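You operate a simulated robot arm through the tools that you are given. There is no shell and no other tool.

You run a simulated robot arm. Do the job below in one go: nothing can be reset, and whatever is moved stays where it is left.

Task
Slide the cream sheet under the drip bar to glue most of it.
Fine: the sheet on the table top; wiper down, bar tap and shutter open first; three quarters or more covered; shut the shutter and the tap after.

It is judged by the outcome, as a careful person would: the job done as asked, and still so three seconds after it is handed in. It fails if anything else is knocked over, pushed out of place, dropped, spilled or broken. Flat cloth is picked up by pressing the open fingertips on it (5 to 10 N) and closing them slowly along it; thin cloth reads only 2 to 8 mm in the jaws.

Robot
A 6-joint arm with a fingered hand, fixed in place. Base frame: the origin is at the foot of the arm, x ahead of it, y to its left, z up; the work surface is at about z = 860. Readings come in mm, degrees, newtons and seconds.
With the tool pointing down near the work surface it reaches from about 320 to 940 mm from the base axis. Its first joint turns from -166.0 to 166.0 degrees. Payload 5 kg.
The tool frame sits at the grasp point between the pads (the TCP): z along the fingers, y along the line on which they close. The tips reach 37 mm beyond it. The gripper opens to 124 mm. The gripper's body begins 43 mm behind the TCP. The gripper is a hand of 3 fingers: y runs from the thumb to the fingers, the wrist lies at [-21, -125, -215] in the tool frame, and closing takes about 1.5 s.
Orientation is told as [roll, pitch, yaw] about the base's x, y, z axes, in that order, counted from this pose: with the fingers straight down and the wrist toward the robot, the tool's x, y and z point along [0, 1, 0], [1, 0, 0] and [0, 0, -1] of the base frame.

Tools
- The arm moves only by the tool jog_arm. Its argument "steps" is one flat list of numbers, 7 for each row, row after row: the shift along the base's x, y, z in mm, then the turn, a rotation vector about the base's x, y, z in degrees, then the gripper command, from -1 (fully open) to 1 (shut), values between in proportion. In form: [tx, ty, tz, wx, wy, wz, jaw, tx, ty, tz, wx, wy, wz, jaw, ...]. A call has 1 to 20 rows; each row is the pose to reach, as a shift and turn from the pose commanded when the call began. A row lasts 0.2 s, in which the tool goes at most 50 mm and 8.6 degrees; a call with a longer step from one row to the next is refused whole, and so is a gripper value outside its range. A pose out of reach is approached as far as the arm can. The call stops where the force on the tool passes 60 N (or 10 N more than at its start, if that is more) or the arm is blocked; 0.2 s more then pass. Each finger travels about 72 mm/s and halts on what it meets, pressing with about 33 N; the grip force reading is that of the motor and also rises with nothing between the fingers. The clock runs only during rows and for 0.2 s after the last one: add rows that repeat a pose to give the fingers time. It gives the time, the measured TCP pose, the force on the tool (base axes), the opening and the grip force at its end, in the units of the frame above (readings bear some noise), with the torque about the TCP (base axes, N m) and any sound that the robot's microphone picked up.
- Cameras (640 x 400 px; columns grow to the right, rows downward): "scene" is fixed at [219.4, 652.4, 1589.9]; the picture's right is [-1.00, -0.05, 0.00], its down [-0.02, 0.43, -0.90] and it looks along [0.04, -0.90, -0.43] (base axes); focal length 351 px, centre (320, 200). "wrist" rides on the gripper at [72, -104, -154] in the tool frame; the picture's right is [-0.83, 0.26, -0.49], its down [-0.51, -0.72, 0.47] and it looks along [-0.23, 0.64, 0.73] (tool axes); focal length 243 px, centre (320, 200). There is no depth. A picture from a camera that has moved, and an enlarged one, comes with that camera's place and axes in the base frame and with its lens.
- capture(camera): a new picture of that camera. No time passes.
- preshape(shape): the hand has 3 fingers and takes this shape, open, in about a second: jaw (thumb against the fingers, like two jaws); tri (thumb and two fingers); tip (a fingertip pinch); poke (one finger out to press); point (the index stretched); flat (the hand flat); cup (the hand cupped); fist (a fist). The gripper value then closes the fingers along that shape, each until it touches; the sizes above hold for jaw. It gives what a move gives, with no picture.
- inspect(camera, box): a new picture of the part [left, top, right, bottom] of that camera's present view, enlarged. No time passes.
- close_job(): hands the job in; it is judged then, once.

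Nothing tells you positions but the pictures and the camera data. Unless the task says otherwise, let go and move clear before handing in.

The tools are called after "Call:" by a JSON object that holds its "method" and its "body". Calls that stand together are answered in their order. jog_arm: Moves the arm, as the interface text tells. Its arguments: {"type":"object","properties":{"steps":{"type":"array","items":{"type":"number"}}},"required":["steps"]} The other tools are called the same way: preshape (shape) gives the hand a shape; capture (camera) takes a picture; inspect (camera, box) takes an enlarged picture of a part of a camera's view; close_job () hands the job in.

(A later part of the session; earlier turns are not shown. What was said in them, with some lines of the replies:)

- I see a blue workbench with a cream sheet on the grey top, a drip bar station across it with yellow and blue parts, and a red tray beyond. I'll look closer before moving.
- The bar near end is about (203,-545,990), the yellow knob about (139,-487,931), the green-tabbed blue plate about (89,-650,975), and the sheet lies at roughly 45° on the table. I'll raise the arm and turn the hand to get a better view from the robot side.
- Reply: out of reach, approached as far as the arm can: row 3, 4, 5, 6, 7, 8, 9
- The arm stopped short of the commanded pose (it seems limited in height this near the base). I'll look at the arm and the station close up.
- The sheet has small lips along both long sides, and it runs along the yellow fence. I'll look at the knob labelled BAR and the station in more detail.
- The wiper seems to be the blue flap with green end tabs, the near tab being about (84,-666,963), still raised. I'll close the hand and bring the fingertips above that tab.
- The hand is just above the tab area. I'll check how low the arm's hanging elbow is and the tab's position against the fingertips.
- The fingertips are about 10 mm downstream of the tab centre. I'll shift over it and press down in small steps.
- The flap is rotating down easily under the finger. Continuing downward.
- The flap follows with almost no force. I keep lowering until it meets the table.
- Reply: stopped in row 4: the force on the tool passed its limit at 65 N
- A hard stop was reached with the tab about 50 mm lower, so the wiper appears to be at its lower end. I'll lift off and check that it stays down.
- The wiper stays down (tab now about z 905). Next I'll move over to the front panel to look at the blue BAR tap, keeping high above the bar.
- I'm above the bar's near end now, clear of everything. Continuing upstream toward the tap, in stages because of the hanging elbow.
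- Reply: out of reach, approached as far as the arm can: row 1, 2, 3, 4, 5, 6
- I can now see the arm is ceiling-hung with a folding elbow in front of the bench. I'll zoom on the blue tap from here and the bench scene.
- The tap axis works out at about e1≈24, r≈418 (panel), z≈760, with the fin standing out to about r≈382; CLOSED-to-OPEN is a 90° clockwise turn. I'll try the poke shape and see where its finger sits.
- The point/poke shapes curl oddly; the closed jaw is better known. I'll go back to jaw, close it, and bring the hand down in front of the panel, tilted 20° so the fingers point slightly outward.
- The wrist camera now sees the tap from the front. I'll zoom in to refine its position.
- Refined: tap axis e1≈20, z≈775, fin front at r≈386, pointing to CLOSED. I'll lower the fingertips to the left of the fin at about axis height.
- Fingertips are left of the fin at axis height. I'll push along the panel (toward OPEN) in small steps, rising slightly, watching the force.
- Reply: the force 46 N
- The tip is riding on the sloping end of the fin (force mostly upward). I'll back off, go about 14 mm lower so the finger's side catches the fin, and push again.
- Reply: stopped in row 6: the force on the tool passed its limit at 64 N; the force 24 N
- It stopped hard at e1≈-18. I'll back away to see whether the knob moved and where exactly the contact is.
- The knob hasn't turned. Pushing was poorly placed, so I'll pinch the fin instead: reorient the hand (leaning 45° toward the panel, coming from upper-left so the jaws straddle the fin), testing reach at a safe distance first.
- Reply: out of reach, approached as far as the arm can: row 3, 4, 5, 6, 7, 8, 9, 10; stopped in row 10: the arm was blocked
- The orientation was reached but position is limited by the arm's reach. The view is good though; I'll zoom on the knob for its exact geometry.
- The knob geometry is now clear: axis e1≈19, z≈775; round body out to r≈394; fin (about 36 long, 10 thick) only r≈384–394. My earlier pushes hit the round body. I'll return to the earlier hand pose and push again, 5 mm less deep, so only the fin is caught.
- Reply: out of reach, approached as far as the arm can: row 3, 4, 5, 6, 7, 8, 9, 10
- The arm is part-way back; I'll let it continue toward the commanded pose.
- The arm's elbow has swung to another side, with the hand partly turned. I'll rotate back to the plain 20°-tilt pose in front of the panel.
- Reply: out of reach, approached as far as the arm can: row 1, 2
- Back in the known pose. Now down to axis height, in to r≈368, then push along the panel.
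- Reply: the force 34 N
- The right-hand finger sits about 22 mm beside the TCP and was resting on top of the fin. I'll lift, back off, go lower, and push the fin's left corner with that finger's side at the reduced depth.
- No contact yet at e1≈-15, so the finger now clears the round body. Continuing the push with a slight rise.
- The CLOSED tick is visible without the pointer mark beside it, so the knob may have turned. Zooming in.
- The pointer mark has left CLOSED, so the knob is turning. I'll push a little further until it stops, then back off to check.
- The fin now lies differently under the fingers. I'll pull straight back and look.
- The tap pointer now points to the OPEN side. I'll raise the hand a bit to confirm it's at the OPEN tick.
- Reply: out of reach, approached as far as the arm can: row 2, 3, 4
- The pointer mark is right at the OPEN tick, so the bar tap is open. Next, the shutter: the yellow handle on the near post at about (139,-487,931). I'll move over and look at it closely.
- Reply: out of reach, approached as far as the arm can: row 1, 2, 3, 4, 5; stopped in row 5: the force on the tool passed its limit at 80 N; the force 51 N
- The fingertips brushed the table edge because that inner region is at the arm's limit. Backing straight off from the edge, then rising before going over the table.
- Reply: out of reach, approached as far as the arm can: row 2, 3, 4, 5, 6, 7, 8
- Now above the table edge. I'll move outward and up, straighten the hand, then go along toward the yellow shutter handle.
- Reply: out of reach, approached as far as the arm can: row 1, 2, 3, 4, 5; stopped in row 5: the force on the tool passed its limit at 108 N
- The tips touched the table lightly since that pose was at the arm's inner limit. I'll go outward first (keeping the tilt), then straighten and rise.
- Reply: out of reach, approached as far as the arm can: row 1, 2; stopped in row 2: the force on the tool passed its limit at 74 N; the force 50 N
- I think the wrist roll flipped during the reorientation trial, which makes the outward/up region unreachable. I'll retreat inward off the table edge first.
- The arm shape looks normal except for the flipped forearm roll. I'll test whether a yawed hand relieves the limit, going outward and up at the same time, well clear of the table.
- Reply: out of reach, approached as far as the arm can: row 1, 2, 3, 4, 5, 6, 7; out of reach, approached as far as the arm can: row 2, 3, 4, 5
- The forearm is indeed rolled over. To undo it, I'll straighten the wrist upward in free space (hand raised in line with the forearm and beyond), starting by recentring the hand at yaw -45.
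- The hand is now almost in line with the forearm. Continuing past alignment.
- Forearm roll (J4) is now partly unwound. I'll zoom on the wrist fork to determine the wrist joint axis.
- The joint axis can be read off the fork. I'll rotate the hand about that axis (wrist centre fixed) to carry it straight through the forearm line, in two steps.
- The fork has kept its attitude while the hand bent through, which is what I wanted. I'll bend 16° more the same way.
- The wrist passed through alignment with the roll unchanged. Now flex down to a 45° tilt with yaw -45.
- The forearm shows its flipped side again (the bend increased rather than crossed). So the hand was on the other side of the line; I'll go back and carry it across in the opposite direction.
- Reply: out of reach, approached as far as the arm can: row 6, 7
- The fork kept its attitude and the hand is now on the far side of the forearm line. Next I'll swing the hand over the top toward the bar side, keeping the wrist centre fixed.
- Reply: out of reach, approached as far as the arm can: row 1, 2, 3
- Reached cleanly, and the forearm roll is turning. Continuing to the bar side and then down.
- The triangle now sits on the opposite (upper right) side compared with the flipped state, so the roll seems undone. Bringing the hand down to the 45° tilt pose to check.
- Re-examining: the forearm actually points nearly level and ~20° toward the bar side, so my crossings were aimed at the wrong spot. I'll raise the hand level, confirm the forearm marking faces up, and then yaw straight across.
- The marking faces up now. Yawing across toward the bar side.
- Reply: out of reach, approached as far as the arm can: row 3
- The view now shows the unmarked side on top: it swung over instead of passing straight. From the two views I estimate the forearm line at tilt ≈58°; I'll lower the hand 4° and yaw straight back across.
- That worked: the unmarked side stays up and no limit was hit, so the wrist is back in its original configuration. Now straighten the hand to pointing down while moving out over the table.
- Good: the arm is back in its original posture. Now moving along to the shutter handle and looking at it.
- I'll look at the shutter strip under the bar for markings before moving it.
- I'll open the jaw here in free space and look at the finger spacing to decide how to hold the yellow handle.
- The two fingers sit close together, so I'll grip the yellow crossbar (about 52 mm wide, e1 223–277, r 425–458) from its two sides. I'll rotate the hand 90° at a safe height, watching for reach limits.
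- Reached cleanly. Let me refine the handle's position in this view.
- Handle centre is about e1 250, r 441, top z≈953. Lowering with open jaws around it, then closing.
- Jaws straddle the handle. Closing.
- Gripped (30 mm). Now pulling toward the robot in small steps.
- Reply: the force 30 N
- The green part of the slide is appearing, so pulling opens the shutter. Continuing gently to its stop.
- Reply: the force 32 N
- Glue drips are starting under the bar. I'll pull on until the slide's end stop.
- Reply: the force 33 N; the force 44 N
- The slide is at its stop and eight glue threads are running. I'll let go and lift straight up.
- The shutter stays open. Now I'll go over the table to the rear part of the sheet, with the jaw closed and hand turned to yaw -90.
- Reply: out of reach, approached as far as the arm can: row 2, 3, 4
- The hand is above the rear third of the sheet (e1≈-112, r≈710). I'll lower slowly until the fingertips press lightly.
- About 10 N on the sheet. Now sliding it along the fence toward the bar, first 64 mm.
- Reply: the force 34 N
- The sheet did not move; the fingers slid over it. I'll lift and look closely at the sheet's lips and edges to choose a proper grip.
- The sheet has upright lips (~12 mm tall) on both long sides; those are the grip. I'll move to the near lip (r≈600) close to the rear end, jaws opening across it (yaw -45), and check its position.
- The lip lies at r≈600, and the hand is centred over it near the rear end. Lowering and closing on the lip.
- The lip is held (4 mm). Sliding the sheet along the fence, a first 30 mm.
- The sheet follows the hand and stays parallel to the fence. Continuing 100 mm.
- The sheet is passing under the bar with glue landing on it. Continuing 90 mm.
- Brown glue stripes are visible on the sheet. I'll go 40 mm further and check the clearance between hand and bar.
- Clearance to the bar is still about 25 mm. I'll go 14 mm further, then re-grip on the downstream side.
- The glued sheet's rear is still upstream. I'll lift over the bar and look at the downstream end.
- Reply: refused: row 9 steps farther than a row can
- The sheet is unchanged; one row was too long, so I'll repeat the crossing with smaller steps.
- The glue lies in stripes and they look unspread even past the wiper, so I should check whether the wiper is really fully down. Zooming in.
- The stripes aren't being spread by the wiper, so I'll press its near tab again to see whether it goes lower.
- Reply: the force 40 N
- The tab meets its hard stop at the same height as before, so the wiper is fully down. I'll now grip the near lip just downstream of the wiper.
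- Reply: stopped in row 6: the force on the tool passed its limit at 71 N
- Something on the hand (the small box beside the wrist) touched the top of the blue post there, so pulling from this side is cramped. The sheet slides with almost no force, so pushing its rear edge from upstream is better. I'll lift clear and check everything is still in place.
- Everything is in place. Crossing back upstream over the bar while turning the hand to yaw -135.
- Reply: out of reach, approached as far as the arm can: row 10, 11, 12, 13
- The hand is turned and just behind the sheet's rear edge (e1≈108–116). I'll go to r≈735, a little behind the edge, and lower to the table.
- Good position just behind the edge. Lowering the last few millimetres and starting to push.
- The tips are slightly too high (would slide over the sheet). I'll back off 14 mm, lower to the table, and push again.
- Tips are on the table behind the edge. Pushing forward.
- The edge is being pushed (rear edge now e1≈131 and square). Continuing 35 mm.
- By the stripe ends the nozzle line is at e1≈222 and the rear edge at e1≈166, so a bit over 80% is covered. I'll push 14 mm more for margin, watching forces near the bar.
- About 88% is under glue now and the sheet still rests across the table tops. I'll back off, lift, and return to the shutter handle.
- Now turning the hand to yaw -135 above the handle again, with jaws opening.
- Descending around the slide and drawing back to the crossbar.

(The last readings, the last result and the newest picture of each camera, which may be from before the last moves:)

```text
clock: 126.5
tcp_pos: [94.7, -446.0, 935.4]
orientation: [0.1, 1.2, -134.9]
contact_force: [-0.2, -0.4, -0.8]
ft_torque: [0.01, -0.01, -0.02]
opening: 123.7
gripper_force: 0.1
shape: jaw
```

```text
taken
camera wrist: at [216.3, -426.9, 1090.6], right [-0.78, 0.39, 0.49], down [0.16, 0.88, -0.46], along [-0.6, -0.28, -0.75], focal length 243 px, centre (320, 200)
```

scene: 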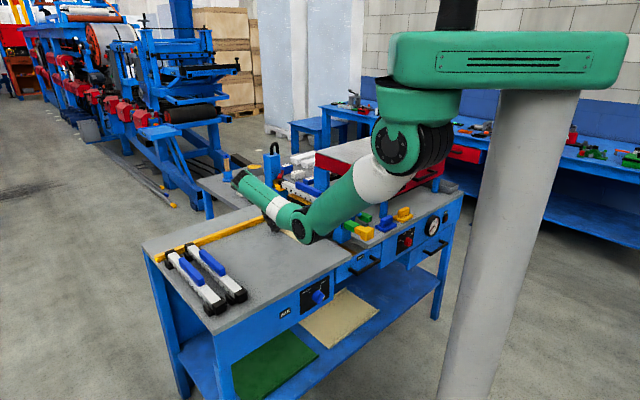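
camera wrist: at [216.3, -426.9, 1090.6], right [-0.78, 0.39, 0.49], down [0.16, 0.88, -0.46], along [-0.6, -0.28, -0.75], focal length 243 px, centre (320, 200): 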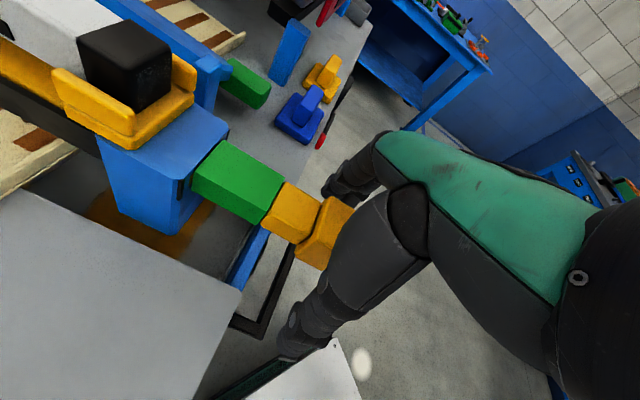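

Jaws are around the crossbar. Closing and pushing it back in.

Call:
{"method": "jog_arm", "body": {"steps": [0, 0, 0, 0, 0, 0, 0, 0, 0, 0, 0, 0, 0, 0.4, 0, 0, 0, 0, 0, 0, 0.7, 0, 0, 0, 0, 0, 0, 1, 0, 0, 0, 0, 0, 0, 1, 0, 0, 0, 0, 0, 0, 1, 4, -4, 0, 0, 0, 0, 1, 9, -9, 0, 0, 0, 0, 1, 14, -14, 0, 0, 0, 0, 1, 19, -19, 0, 0, 0, 0, 1, 24, -24, 0, 0, 0, 0, 1, 29, -29, 0, 0, 0, 0, 1, 34, -34, 0, 0, 0, 0, 1, 37, -37, 0, 0, 0, 0, 1]}}

Call:
{"method": "capture", "body": {"camera": "wrist"}}

```text
clock: 129.5
tcp_pos: [130.9, -483.4, 934.9]
orientation: [-0.2, 1.3, -134.9]
contact_force: [-0.1, 20.6, -21.0]
ft_torque: [0.39, 0.02, -0.31]
opening: 20.3
gripper_force: 32.7
shape: jaw
```

```text
taken
camera wrist: at [253.4, -463.4, 1089.3], right [-0.78, 0.39, 0.49], down [0.16, 0.88, -0.45], along [-0.61, -0.28, -0.75], focal length 243 px, centre (320, 200)
```

wrist: 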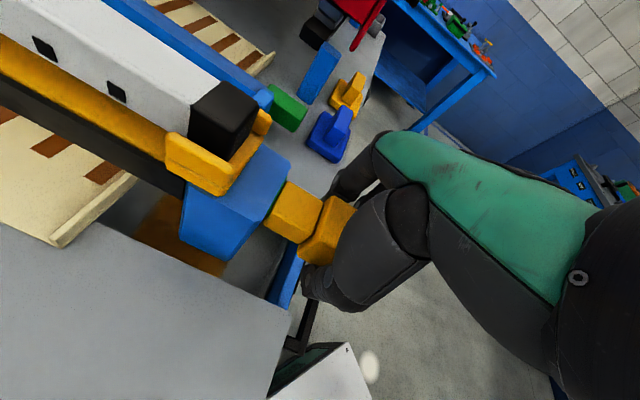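

Nearly in; the green is hidden. Pushing the last few millimetres to the stop.

Call:
{"method": "jog_arm", "body": {"steps": [2, -2, 0, 0, 0, 0, 1, 4, -4, 0, 0, 0, 0, 1, 6, -6, 0, 0, 0, 0, 1]}}

Call:
{"method": "inspect", "body": {"camera": "wrist", "box": [150, 60, 370, 280]}}

Call:
{"method": "inspect", "body": {"camera": "scene", "box": [250, 155, 370, 245]}}

```text
clock: 130.3
tcp_pos: [132.4, -482.8, 932.3]
orientation: [-1.0, 1.6, -135.7]
contact_force: [-5.8, 20.2, 5.1]
ft_torque: [0.27, 0.03, -0.4]
opening: 21.5
gripper_force: 32.9
shape: jaw
stopped in row 3: the force on the tool passed its limit at 62 N (the readings are from after the stop); the commanded pose is now the measured one
```

```text
1.82 times, centred on (260, 170) of wrist
camera zoom: at [256.0, -467.2, 1086.8], right [-0.77, 0.39, 0.5], down [0.16, 0.88, -0.44], along [-0.61, -0.26, -0.75], focal length 441 px, centre (429, 254)
```

zoom: 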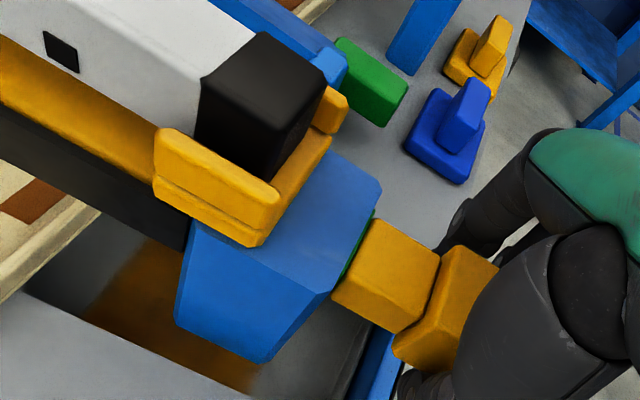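

```text
4.44 times, centred on (310, 200) of scene
camera zoom: at [219.4, 652.4, 1589.9], right [-1.0, -0.05, 0.0], down [-0.02, 0.43, -0.9], along [0.04, -0.9, -0.43], focal length 1562 px, centre (364, 200)
```

zoom: 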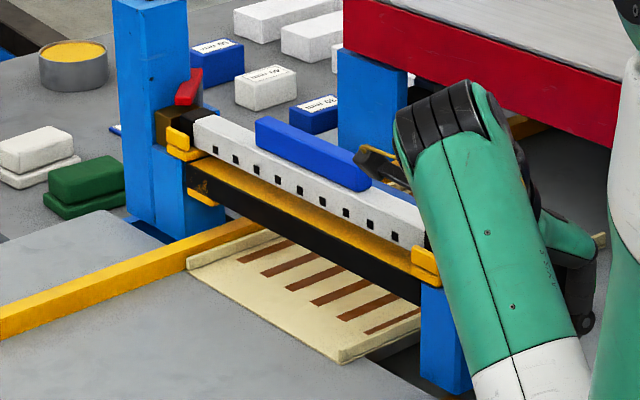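

The threads have stopped and the shutter is back at its stop. Releasing, lifting and turning the hand back to yaw -45.

Call:
{"method": "jog_arm", "body": {"steps": [-1, 1, 2, 0, 0, 0, 0.4, -1, 1, 2, 0, 0, 0, -0.4, -1, 1, 2, 0, 0, 0, -1, -1, 1, 2, 0, 0, 0, -1, -1, 1, 2, 0, 0, 0, -1, -1, 1, 2, 0, 0, 0, -1, 2, -2, 35, 0, 0, 0, -1, 5, -5, 75, 0, 0, 0, -1, 6, -6, 115, 0, 0, 0, -1]}}

Call:
{"method": "jog_arm", "body": {"steps": [7, 2.6, 0, 0, 0, 8.2, -0.5, 14, 5, 0, 0, 0, 16.4, 0, 21, 8, 0, 0, 0, 24.6, 0.5, 28, 10, 0, 0, 0, 32.8, 1, 35, 13, 0, 0, 0, 41, 1, 42, 15, 0, 0, 0, 49.2, 1, 49, 18, 0, 0, 0, 57.4, 1, 56, 20, 0, 0, 0, 65.6, 1, 63, 23, 0, 0, 0, 73.8, 1, 70, 25.5, 0, 0, 0, 82, 1, 78, 28.3, 0, 0, 0, 90, 1, 78, 28.3, 0, 0, 0, 90, 1]}}

Call:
{"method": "capture", "body": {"camera": "wrist"}}

Call:
{"method": "capture", "body": {"camera": "scene"}}

```text
clock: 132.3
tcp_pos: [139.1, -493.6, 1045.4]
orientation: [-0.7, 1.3, -135.4]
contact_force: [1.5, 0.7, -0.5]
ft_torque: [-0.01, -0.02, 0.0]
opening: 123.8
gripper_force: 0.0
shape: jaw
out of reach, approached as far as the arm can: row 9
```

```text
clock: 134.9
tcp_pos: [218.0, -463.9, 1044.7]
orientation: [-0.6, 1.5, -45.4]
contact_force: [0.0, 0.0, 0.2]
ft_torque: [0.03, -0.01, -0.04]
opening: 0.0
gripper_force: 33.3
shape: jaw
```

```text
taken
camera wrist: at [199.4, -341.4, 1199.9], right [-0.39, -0.77, 0.5], down [-0.88, 0.16, -0.45], along [0.26, -0.61, -0.75], focal length 243 px, centre (320, 200)
```

wrist: 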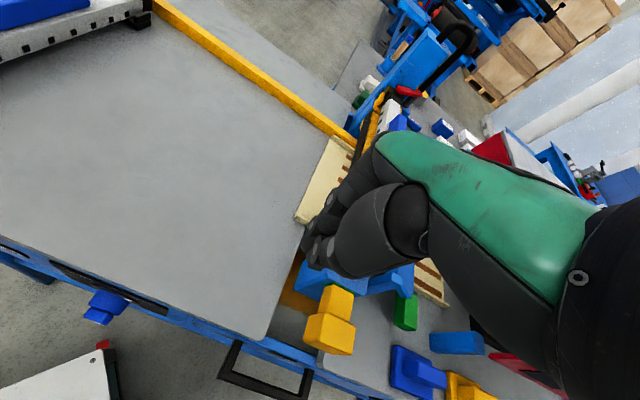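

```text
taken
```

scene: 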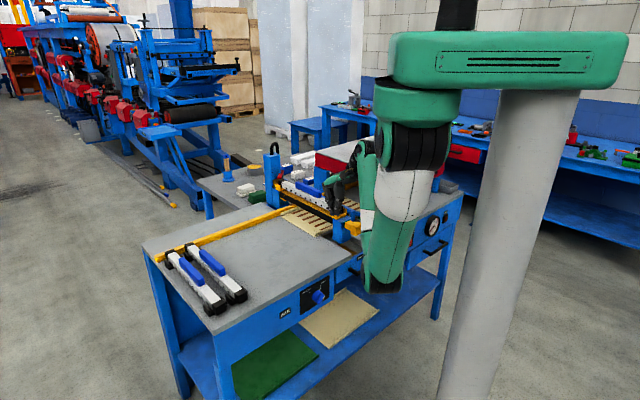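

Now toward the tap: first over the table edge, then inward with a 20° tilt, in the same way that worked before.

Call:
{"method": "jog_arm", "body": {"steps": [24, 30, -5, 0, 0, 0, 1, 48, 60, -20, 0, 0, 0, 1, 72, 90, -38, 0, 0, 0, 1, 96.7, 121, -58, 0, 0, 0, 1, 96.7, 121, -58, 0, 0, 0, 1]}}

Call:
{"method": "capture", "body": {"camera": "scene"}}

```text
clock: 136.1
tcp_pos: [315.6, -343.9, 988.1]
orientation: [-0.8, 1.5, -45.5]
contact_force: [-0.3, 0.4, 0.5]
ft_torque: [0.01, -0.01, 0.01]
opening: 0.1
gripper_force: 32.3
shape: jaw
```

```text
taken
```

scene: 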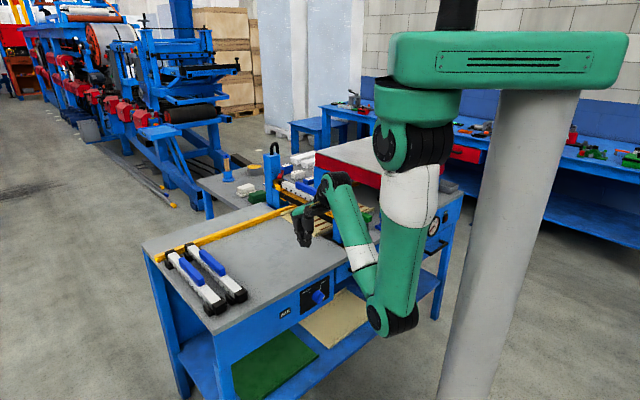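

Call:
{"method": "jog_arm", "body": {"steps": [-22, 13, -12, -3.2, -3.2, 0, 1, -43, 26, -24, -6.4, -6.4, 0, 1, -64, 39, -36, -9.6, -9.6, 0, 1, -85, 52, -50, -12.7, -12.7, 0, 1, -106.8, 64.3, -75, -15.6, -15.6, 0, 1, -106.8, 64.3, -83, -15.6, -15.6, 0, 1]}}

Call:
{"method": "capture", "body": {"camera": "wrist"}}

Call:
{"method": "inspect", "body": {"camera": "scene", "box": [280, 230, 420, 330]}}

```text
clock: 137.5
tcp_pos: [206.7, -278.3, 904.1]
orientation: [-0.6, -20.6, -45.5]
contact_force: [0.0, 0.5, 0.1]
ft_torque: [0.02, 0.02, -0.02]
opening: 0.0
gripper_force: 32.9
shape: jaw
```

```text
taken
camera wrist: at [153.3, -119.0, 1009.7], right [-0.54, -0.63, 0.56], down [-0.72, 0.01, -0.69], along [0.43, -0.78, -0.46], focal length 243 px, centre (320, 200)
```

wrist: 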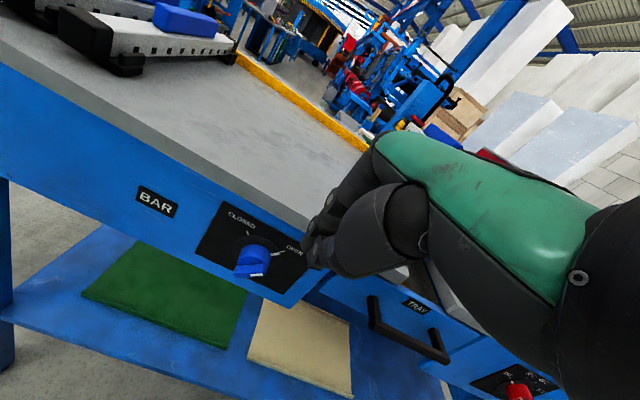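

```text
4.00 times, centred on (350, 280) of scene
camera zoom: at [219.4, 652.4, 1589.9], right [-1.0, -0.05, 0.0], down [-0.02, 0.43, -0.9], along [0.04, -0.9, -0.43], focal length 1406 px, centre (200, -120)
```

zoom: 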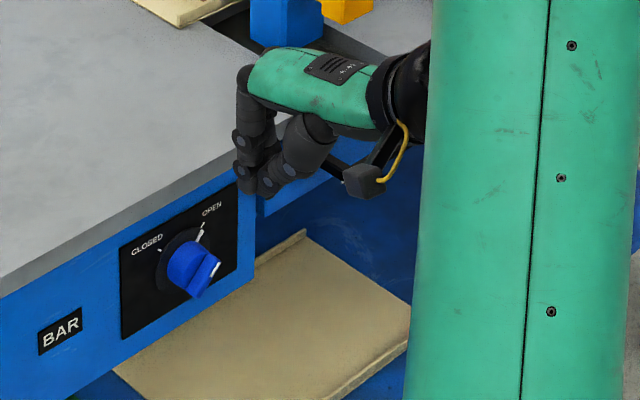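

The hand is in front of the panel, right of the tap (pointer at OPEN). Lowering on the right side of the fin to axis height.

Call:
{"method": "jog_arm", "body": {"steps": [-5, -5, -25, 0, 0, 0, 1, -10.9, -10.9, -55, 0, 0, 0, 1, -10.9, -10.9, -82, 0, 0, 0, 1, -10.9, -10.9, -106, 0, 0, 0, 1, -2, -20, -106, 0, 0, 0, 1, 6.4, -28.2, -106, 0, 0, 0, 1, 6.4, -28.2, -106, 0, 0, 0, 1]}}

Call:
{"method": "inspect", "body": {"camera": "scene", "box": [300, 255, 370, 315]}}

Call:
{"method": "inspect", "body": {"camera": "wrist", "box": [200, 160, 400, 310]}}

```text
clock: 139.1
tcp_pos: [213.9, -307.6, 797.9]
orientation: [-0.7, -20.6, -45.5]
contact_force: [0.2, -0.6, 0.1]
ft_torque: [0.04, 0.01, -0.02]
opening: 0.0
gripper_force: 33.0
shape: jaw
```

```text
6.67 times, centred on (335, 285) of scene
camera zoom: at [219.4, 652.4, 1589.9], right [-1.0, -0.05, 0.0], down [-0.02, 0.43, -0.9], along [0.04, -0.9, -0.43], focal length 2342 px, centre (220, -367)
```

zoom: 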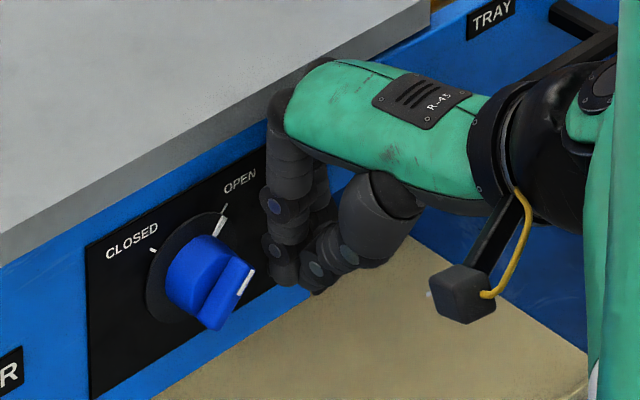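

```text
2.67 times, centred on (300, 235) of wrist
camera zoom: at [159.9, -148.1, 904.6], right [-0.54, -0.63, 0.56], down [-0.72, 0.01, -0.69], along [0.43, -0.78, -0.46], focal length 647 px, centre (373, 107)
```

zoom: 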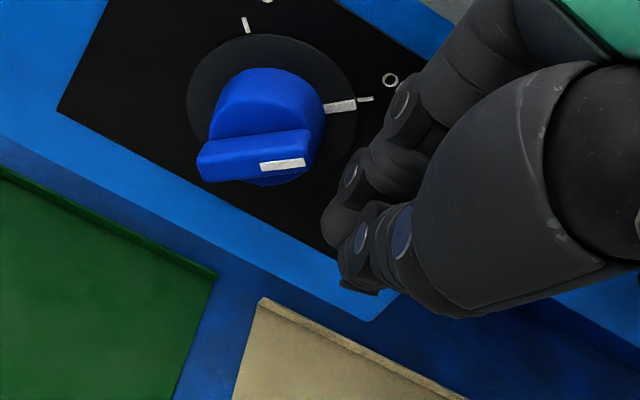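

Clear view: finger is to the right of the fin. Pushing toward CLOSED with a slight rise.

Call:
{"method": "jog_arm", "body": {"steps": [3, 3, 0, 0, 0, 0, 1, 6, 6, 1, 0, 0, 0, 1, 8.5, 8.5, 2, 0, 0, 0, 1, 11, 11, 3, 0, 0, 0, 1, 13, 13, 5, 0, 0, 0, 1]}}

Call:
{"method": "inspect", "body": {"camera": "wrist", "box": [200, 160, 400, 310]}}

```text
clock: 140.3
tcp_pos: [227.3, -293.7, 803.4]
orientation: [-0.6, -20.5, -45.5]
contact_force: [0.5, -0.6, 0.2]
ft_torque: [-0.03, 0.01, 0.01]
opening: 0.2
gripper_force: 33.0
shape: jaw
```

```text
2.67 times, centred on (300, 235) of wrist
camera zoom: at [172.6, -134.4, 909.3], right [-0.54, -0.63, 0.56], down [-0.72, 0.01, -0.69], along [0.43, -0.78, -0.46], focal length 647 px, centre (373, 107)
```

zoom: 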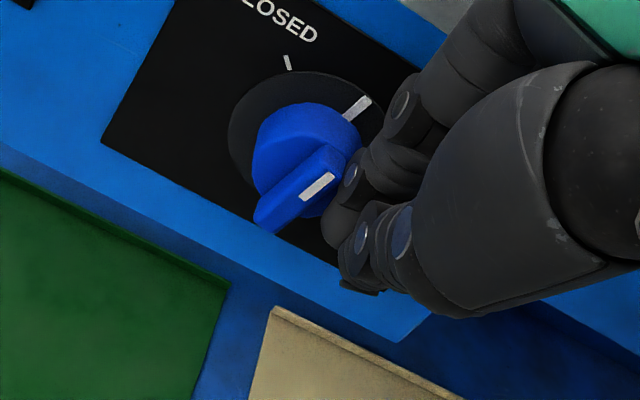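

It's turning. Continuing.

Call:
{"method": "jog_arm", "body": {"steps": [2.5, 2.5, 2, 0, 0, 0, 1, 5, 5, 4, 0, 0, 0, 1, 7.5, 7.5, 6, 0, 0, 0, 1, 10, 10, 8, 0, 0, 0, 1, 12.5, 12.5, 9, 0, 0, 0, 1]}}

Call:
{"method": "inspect", "body": {"camera": "wrist", "box": [200, 160, 400, 310]}}

```text
clock: 141.5
tcp_pos: [237.9, -285.4, 813.9]
orientation: [-0.8, -20.8, -45.6]
contact_force: [-21.8, -18.7, 18.9]
ft_torque: [-0.73, 0.29, -0.6]
opening: 0.1
gripper_force: 32.8
shape: jaw
```

```text
2.67 times, centred on (300, 235) of wrist
camera zoom: at [184.5, -124.4, 919.3], right [-0.54, -0.62, 0.56], down [-0.72, 0.0, -0.69], along [0.43, -0.78, -0.45], focal length 647 px, centre (373, 107)
```

zoom: 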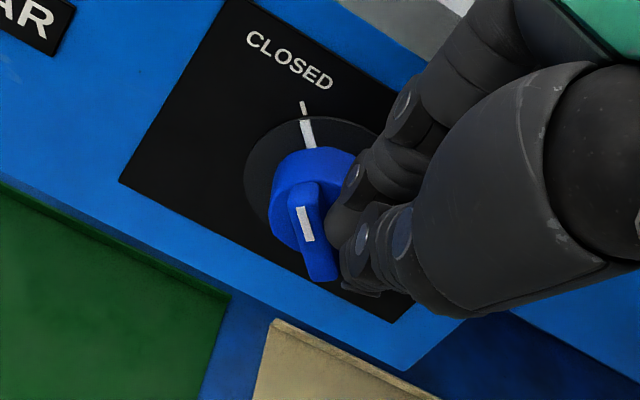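

The pointer is at the CLOSED tick and against its stop. Backing off and pulling clear.

Call:
{"method": "jog_arm", "body": {"steps": [-5, -5, 0, 0, 0, 0, 1, -15, 0, 2, 0, 0, 0, 1, -28, 12, 10, 0, 0, 0, 1, -32, 16, 40, 0, 0, 0, 1, -32, 16, 70, 0, 0, 0, 1, -32, 16, 88, 0, 0, 0, 1]}}

Call:
{"method": "capture", "body": {"camera": "wrist"}}

Call:
{"method": "inspect", "body": {"camera": "scene", "box": [250, 150, 420, 320]}}

```text
clock: 142.9
tcp_pos: [207.5, -265.2, 901.1]
orientation: [-0.6, -20.6, -45.4]
contact_force: [0.9, 0.1, 0.0]
ft_torque: [-0.01, 0.02, 0.0]
opening: 0.0
gripper_force: 32.9
shape: jaw
```

```text
taken
camera wrist: at [152.8, -105.8, 1006.5], right [-0.54, -0.63, 0.56], down [-0.72, 0.01, -0.69], along [0.43, -0.78, -0.46], focal length 243 px, centre (320, 200)
```

wrist: 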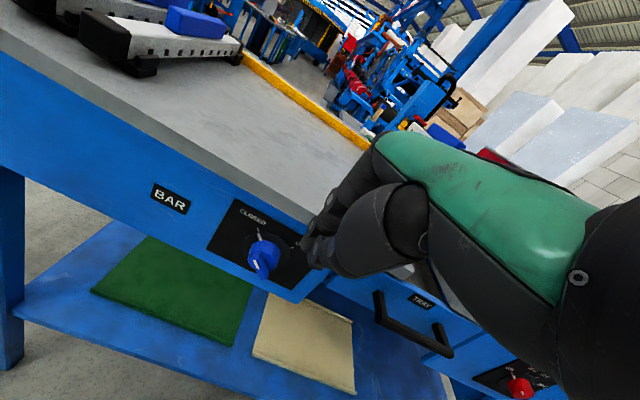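

```text
2.35 times, centred on (335, 235) of scene
camera zoom: at [219.4, 652.4, 1589.9], right [-1.0, -0.05, 0.0], down [-0.02, 0.43, -0.9], along [0.04, -0.9, -0.43], focal length 827 px, centre (285, 118)
```

zoom: 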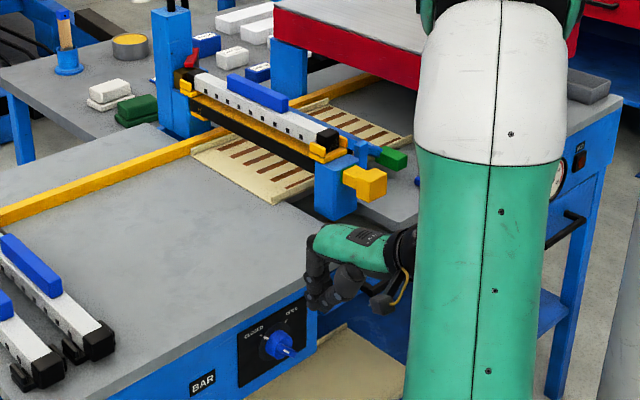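

Tap shut, shutter shut. I'll check the sheet's glue coverage and the wiper once more.

Call:
{"method": "inspect", "body": {"camera": "scene", "box": [285, 165, 385, 240]}}

Call:
{"method": "inspect", "body": {"camera": "scene", "box": [325, 170, 375, 210]}}

Call:
{"method": "inspect", "body": {"camera": "scene", "box": [290, 195, 345, 240]}}

```text
5.33 times, centred on (335, 202) of scene
camera zoom: at [219.4, 652.4, 1589.9], right [-1.0, -0.05, 0.0], down [-0.02, 0.43, -0.9], along [0.04, -0.9, -0.43], focal length 1874 px, centre (240, 187)
```

zoom: 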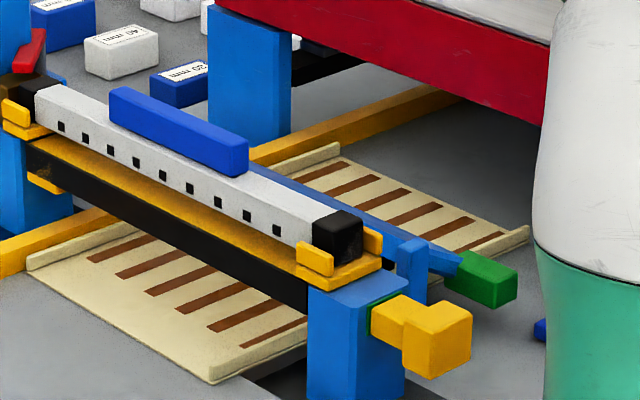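

```text
10.00 times, centred on (350, 190) of scene
camera zoom: at [219.4, 652.4, 1589.9], right [-1.0, -0.05, 0.0], down [-0.02, 0.43, -0.9], along [0.04, -0.9, -0.43], focal length 3514 px, centre (20, 300)
```

zoom: 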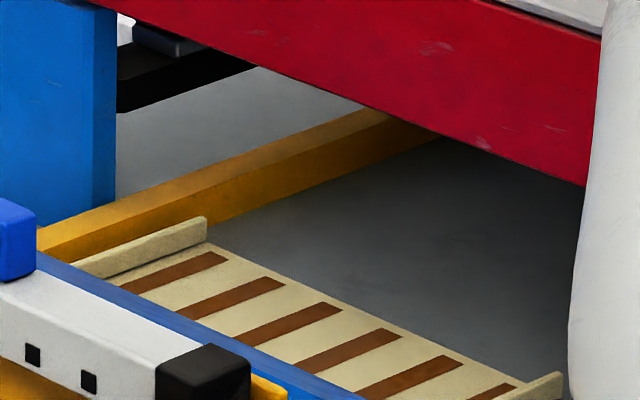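

```text
8.89 times, centred on (318, 218) of scene
camera zoom: at [219.4, 652.4, 1589.9], right [-1.0, -0.05, 0.0], down [-0.02, 0.43, -0.9], along [0.04, -0.9, -0.43], focal length 3123 px, centre (342, 44)
```

zoom: 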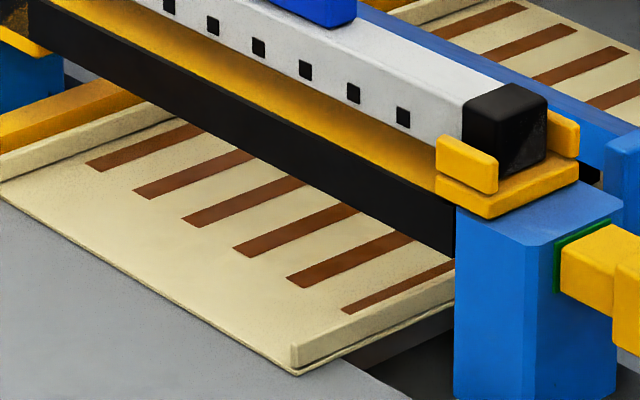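

The glue stripes run from about 12 mm behind the front edge to about 50 mm before the rear edge, roughly 83% of the sheet's length. The wiper is down. The shutter and the tap are shut again. The sheet lies square on the table tops, and the hand is empty and clear of everything, so I'm handing the job in.

Call:
{"method": "close_job", "body": {}}

```text
The job is handed in.
```

The cream sheet has been slid under the drip bar and glued over roughly 83% of its length by my camera measurements, and the job is handed in. The hand-in returned no verdict.

- **Before sliding:** the wiper was lowered to its stop, the bar tap turned to OPEN, and the shutter pulled fully open, with glue running from the bar.
- **The sheet:** it lies square along the fence and rests across both table tops. About 12 mm at the front and 50 mm at the rear have no glue.
- **After sliding:** the shutter was pushed back to its stop, the glue stopped, and the tap was turned back to CLOSED.

**Possible problems:**
- **Unspread glue:** the glue lies in separate stripes, and the wiper did not visibly spread them even though it was against its lower stop. If "covered" means a spread film rather than glued length, it may fall short of three quarters.
- **Contacts on the way:** the hand brushed the table edge and table top. The small box beside the wrist also touched something near the blue post by the heater, or the heater itself. I saw nothing moved or knocked over in the pictures afterwards.
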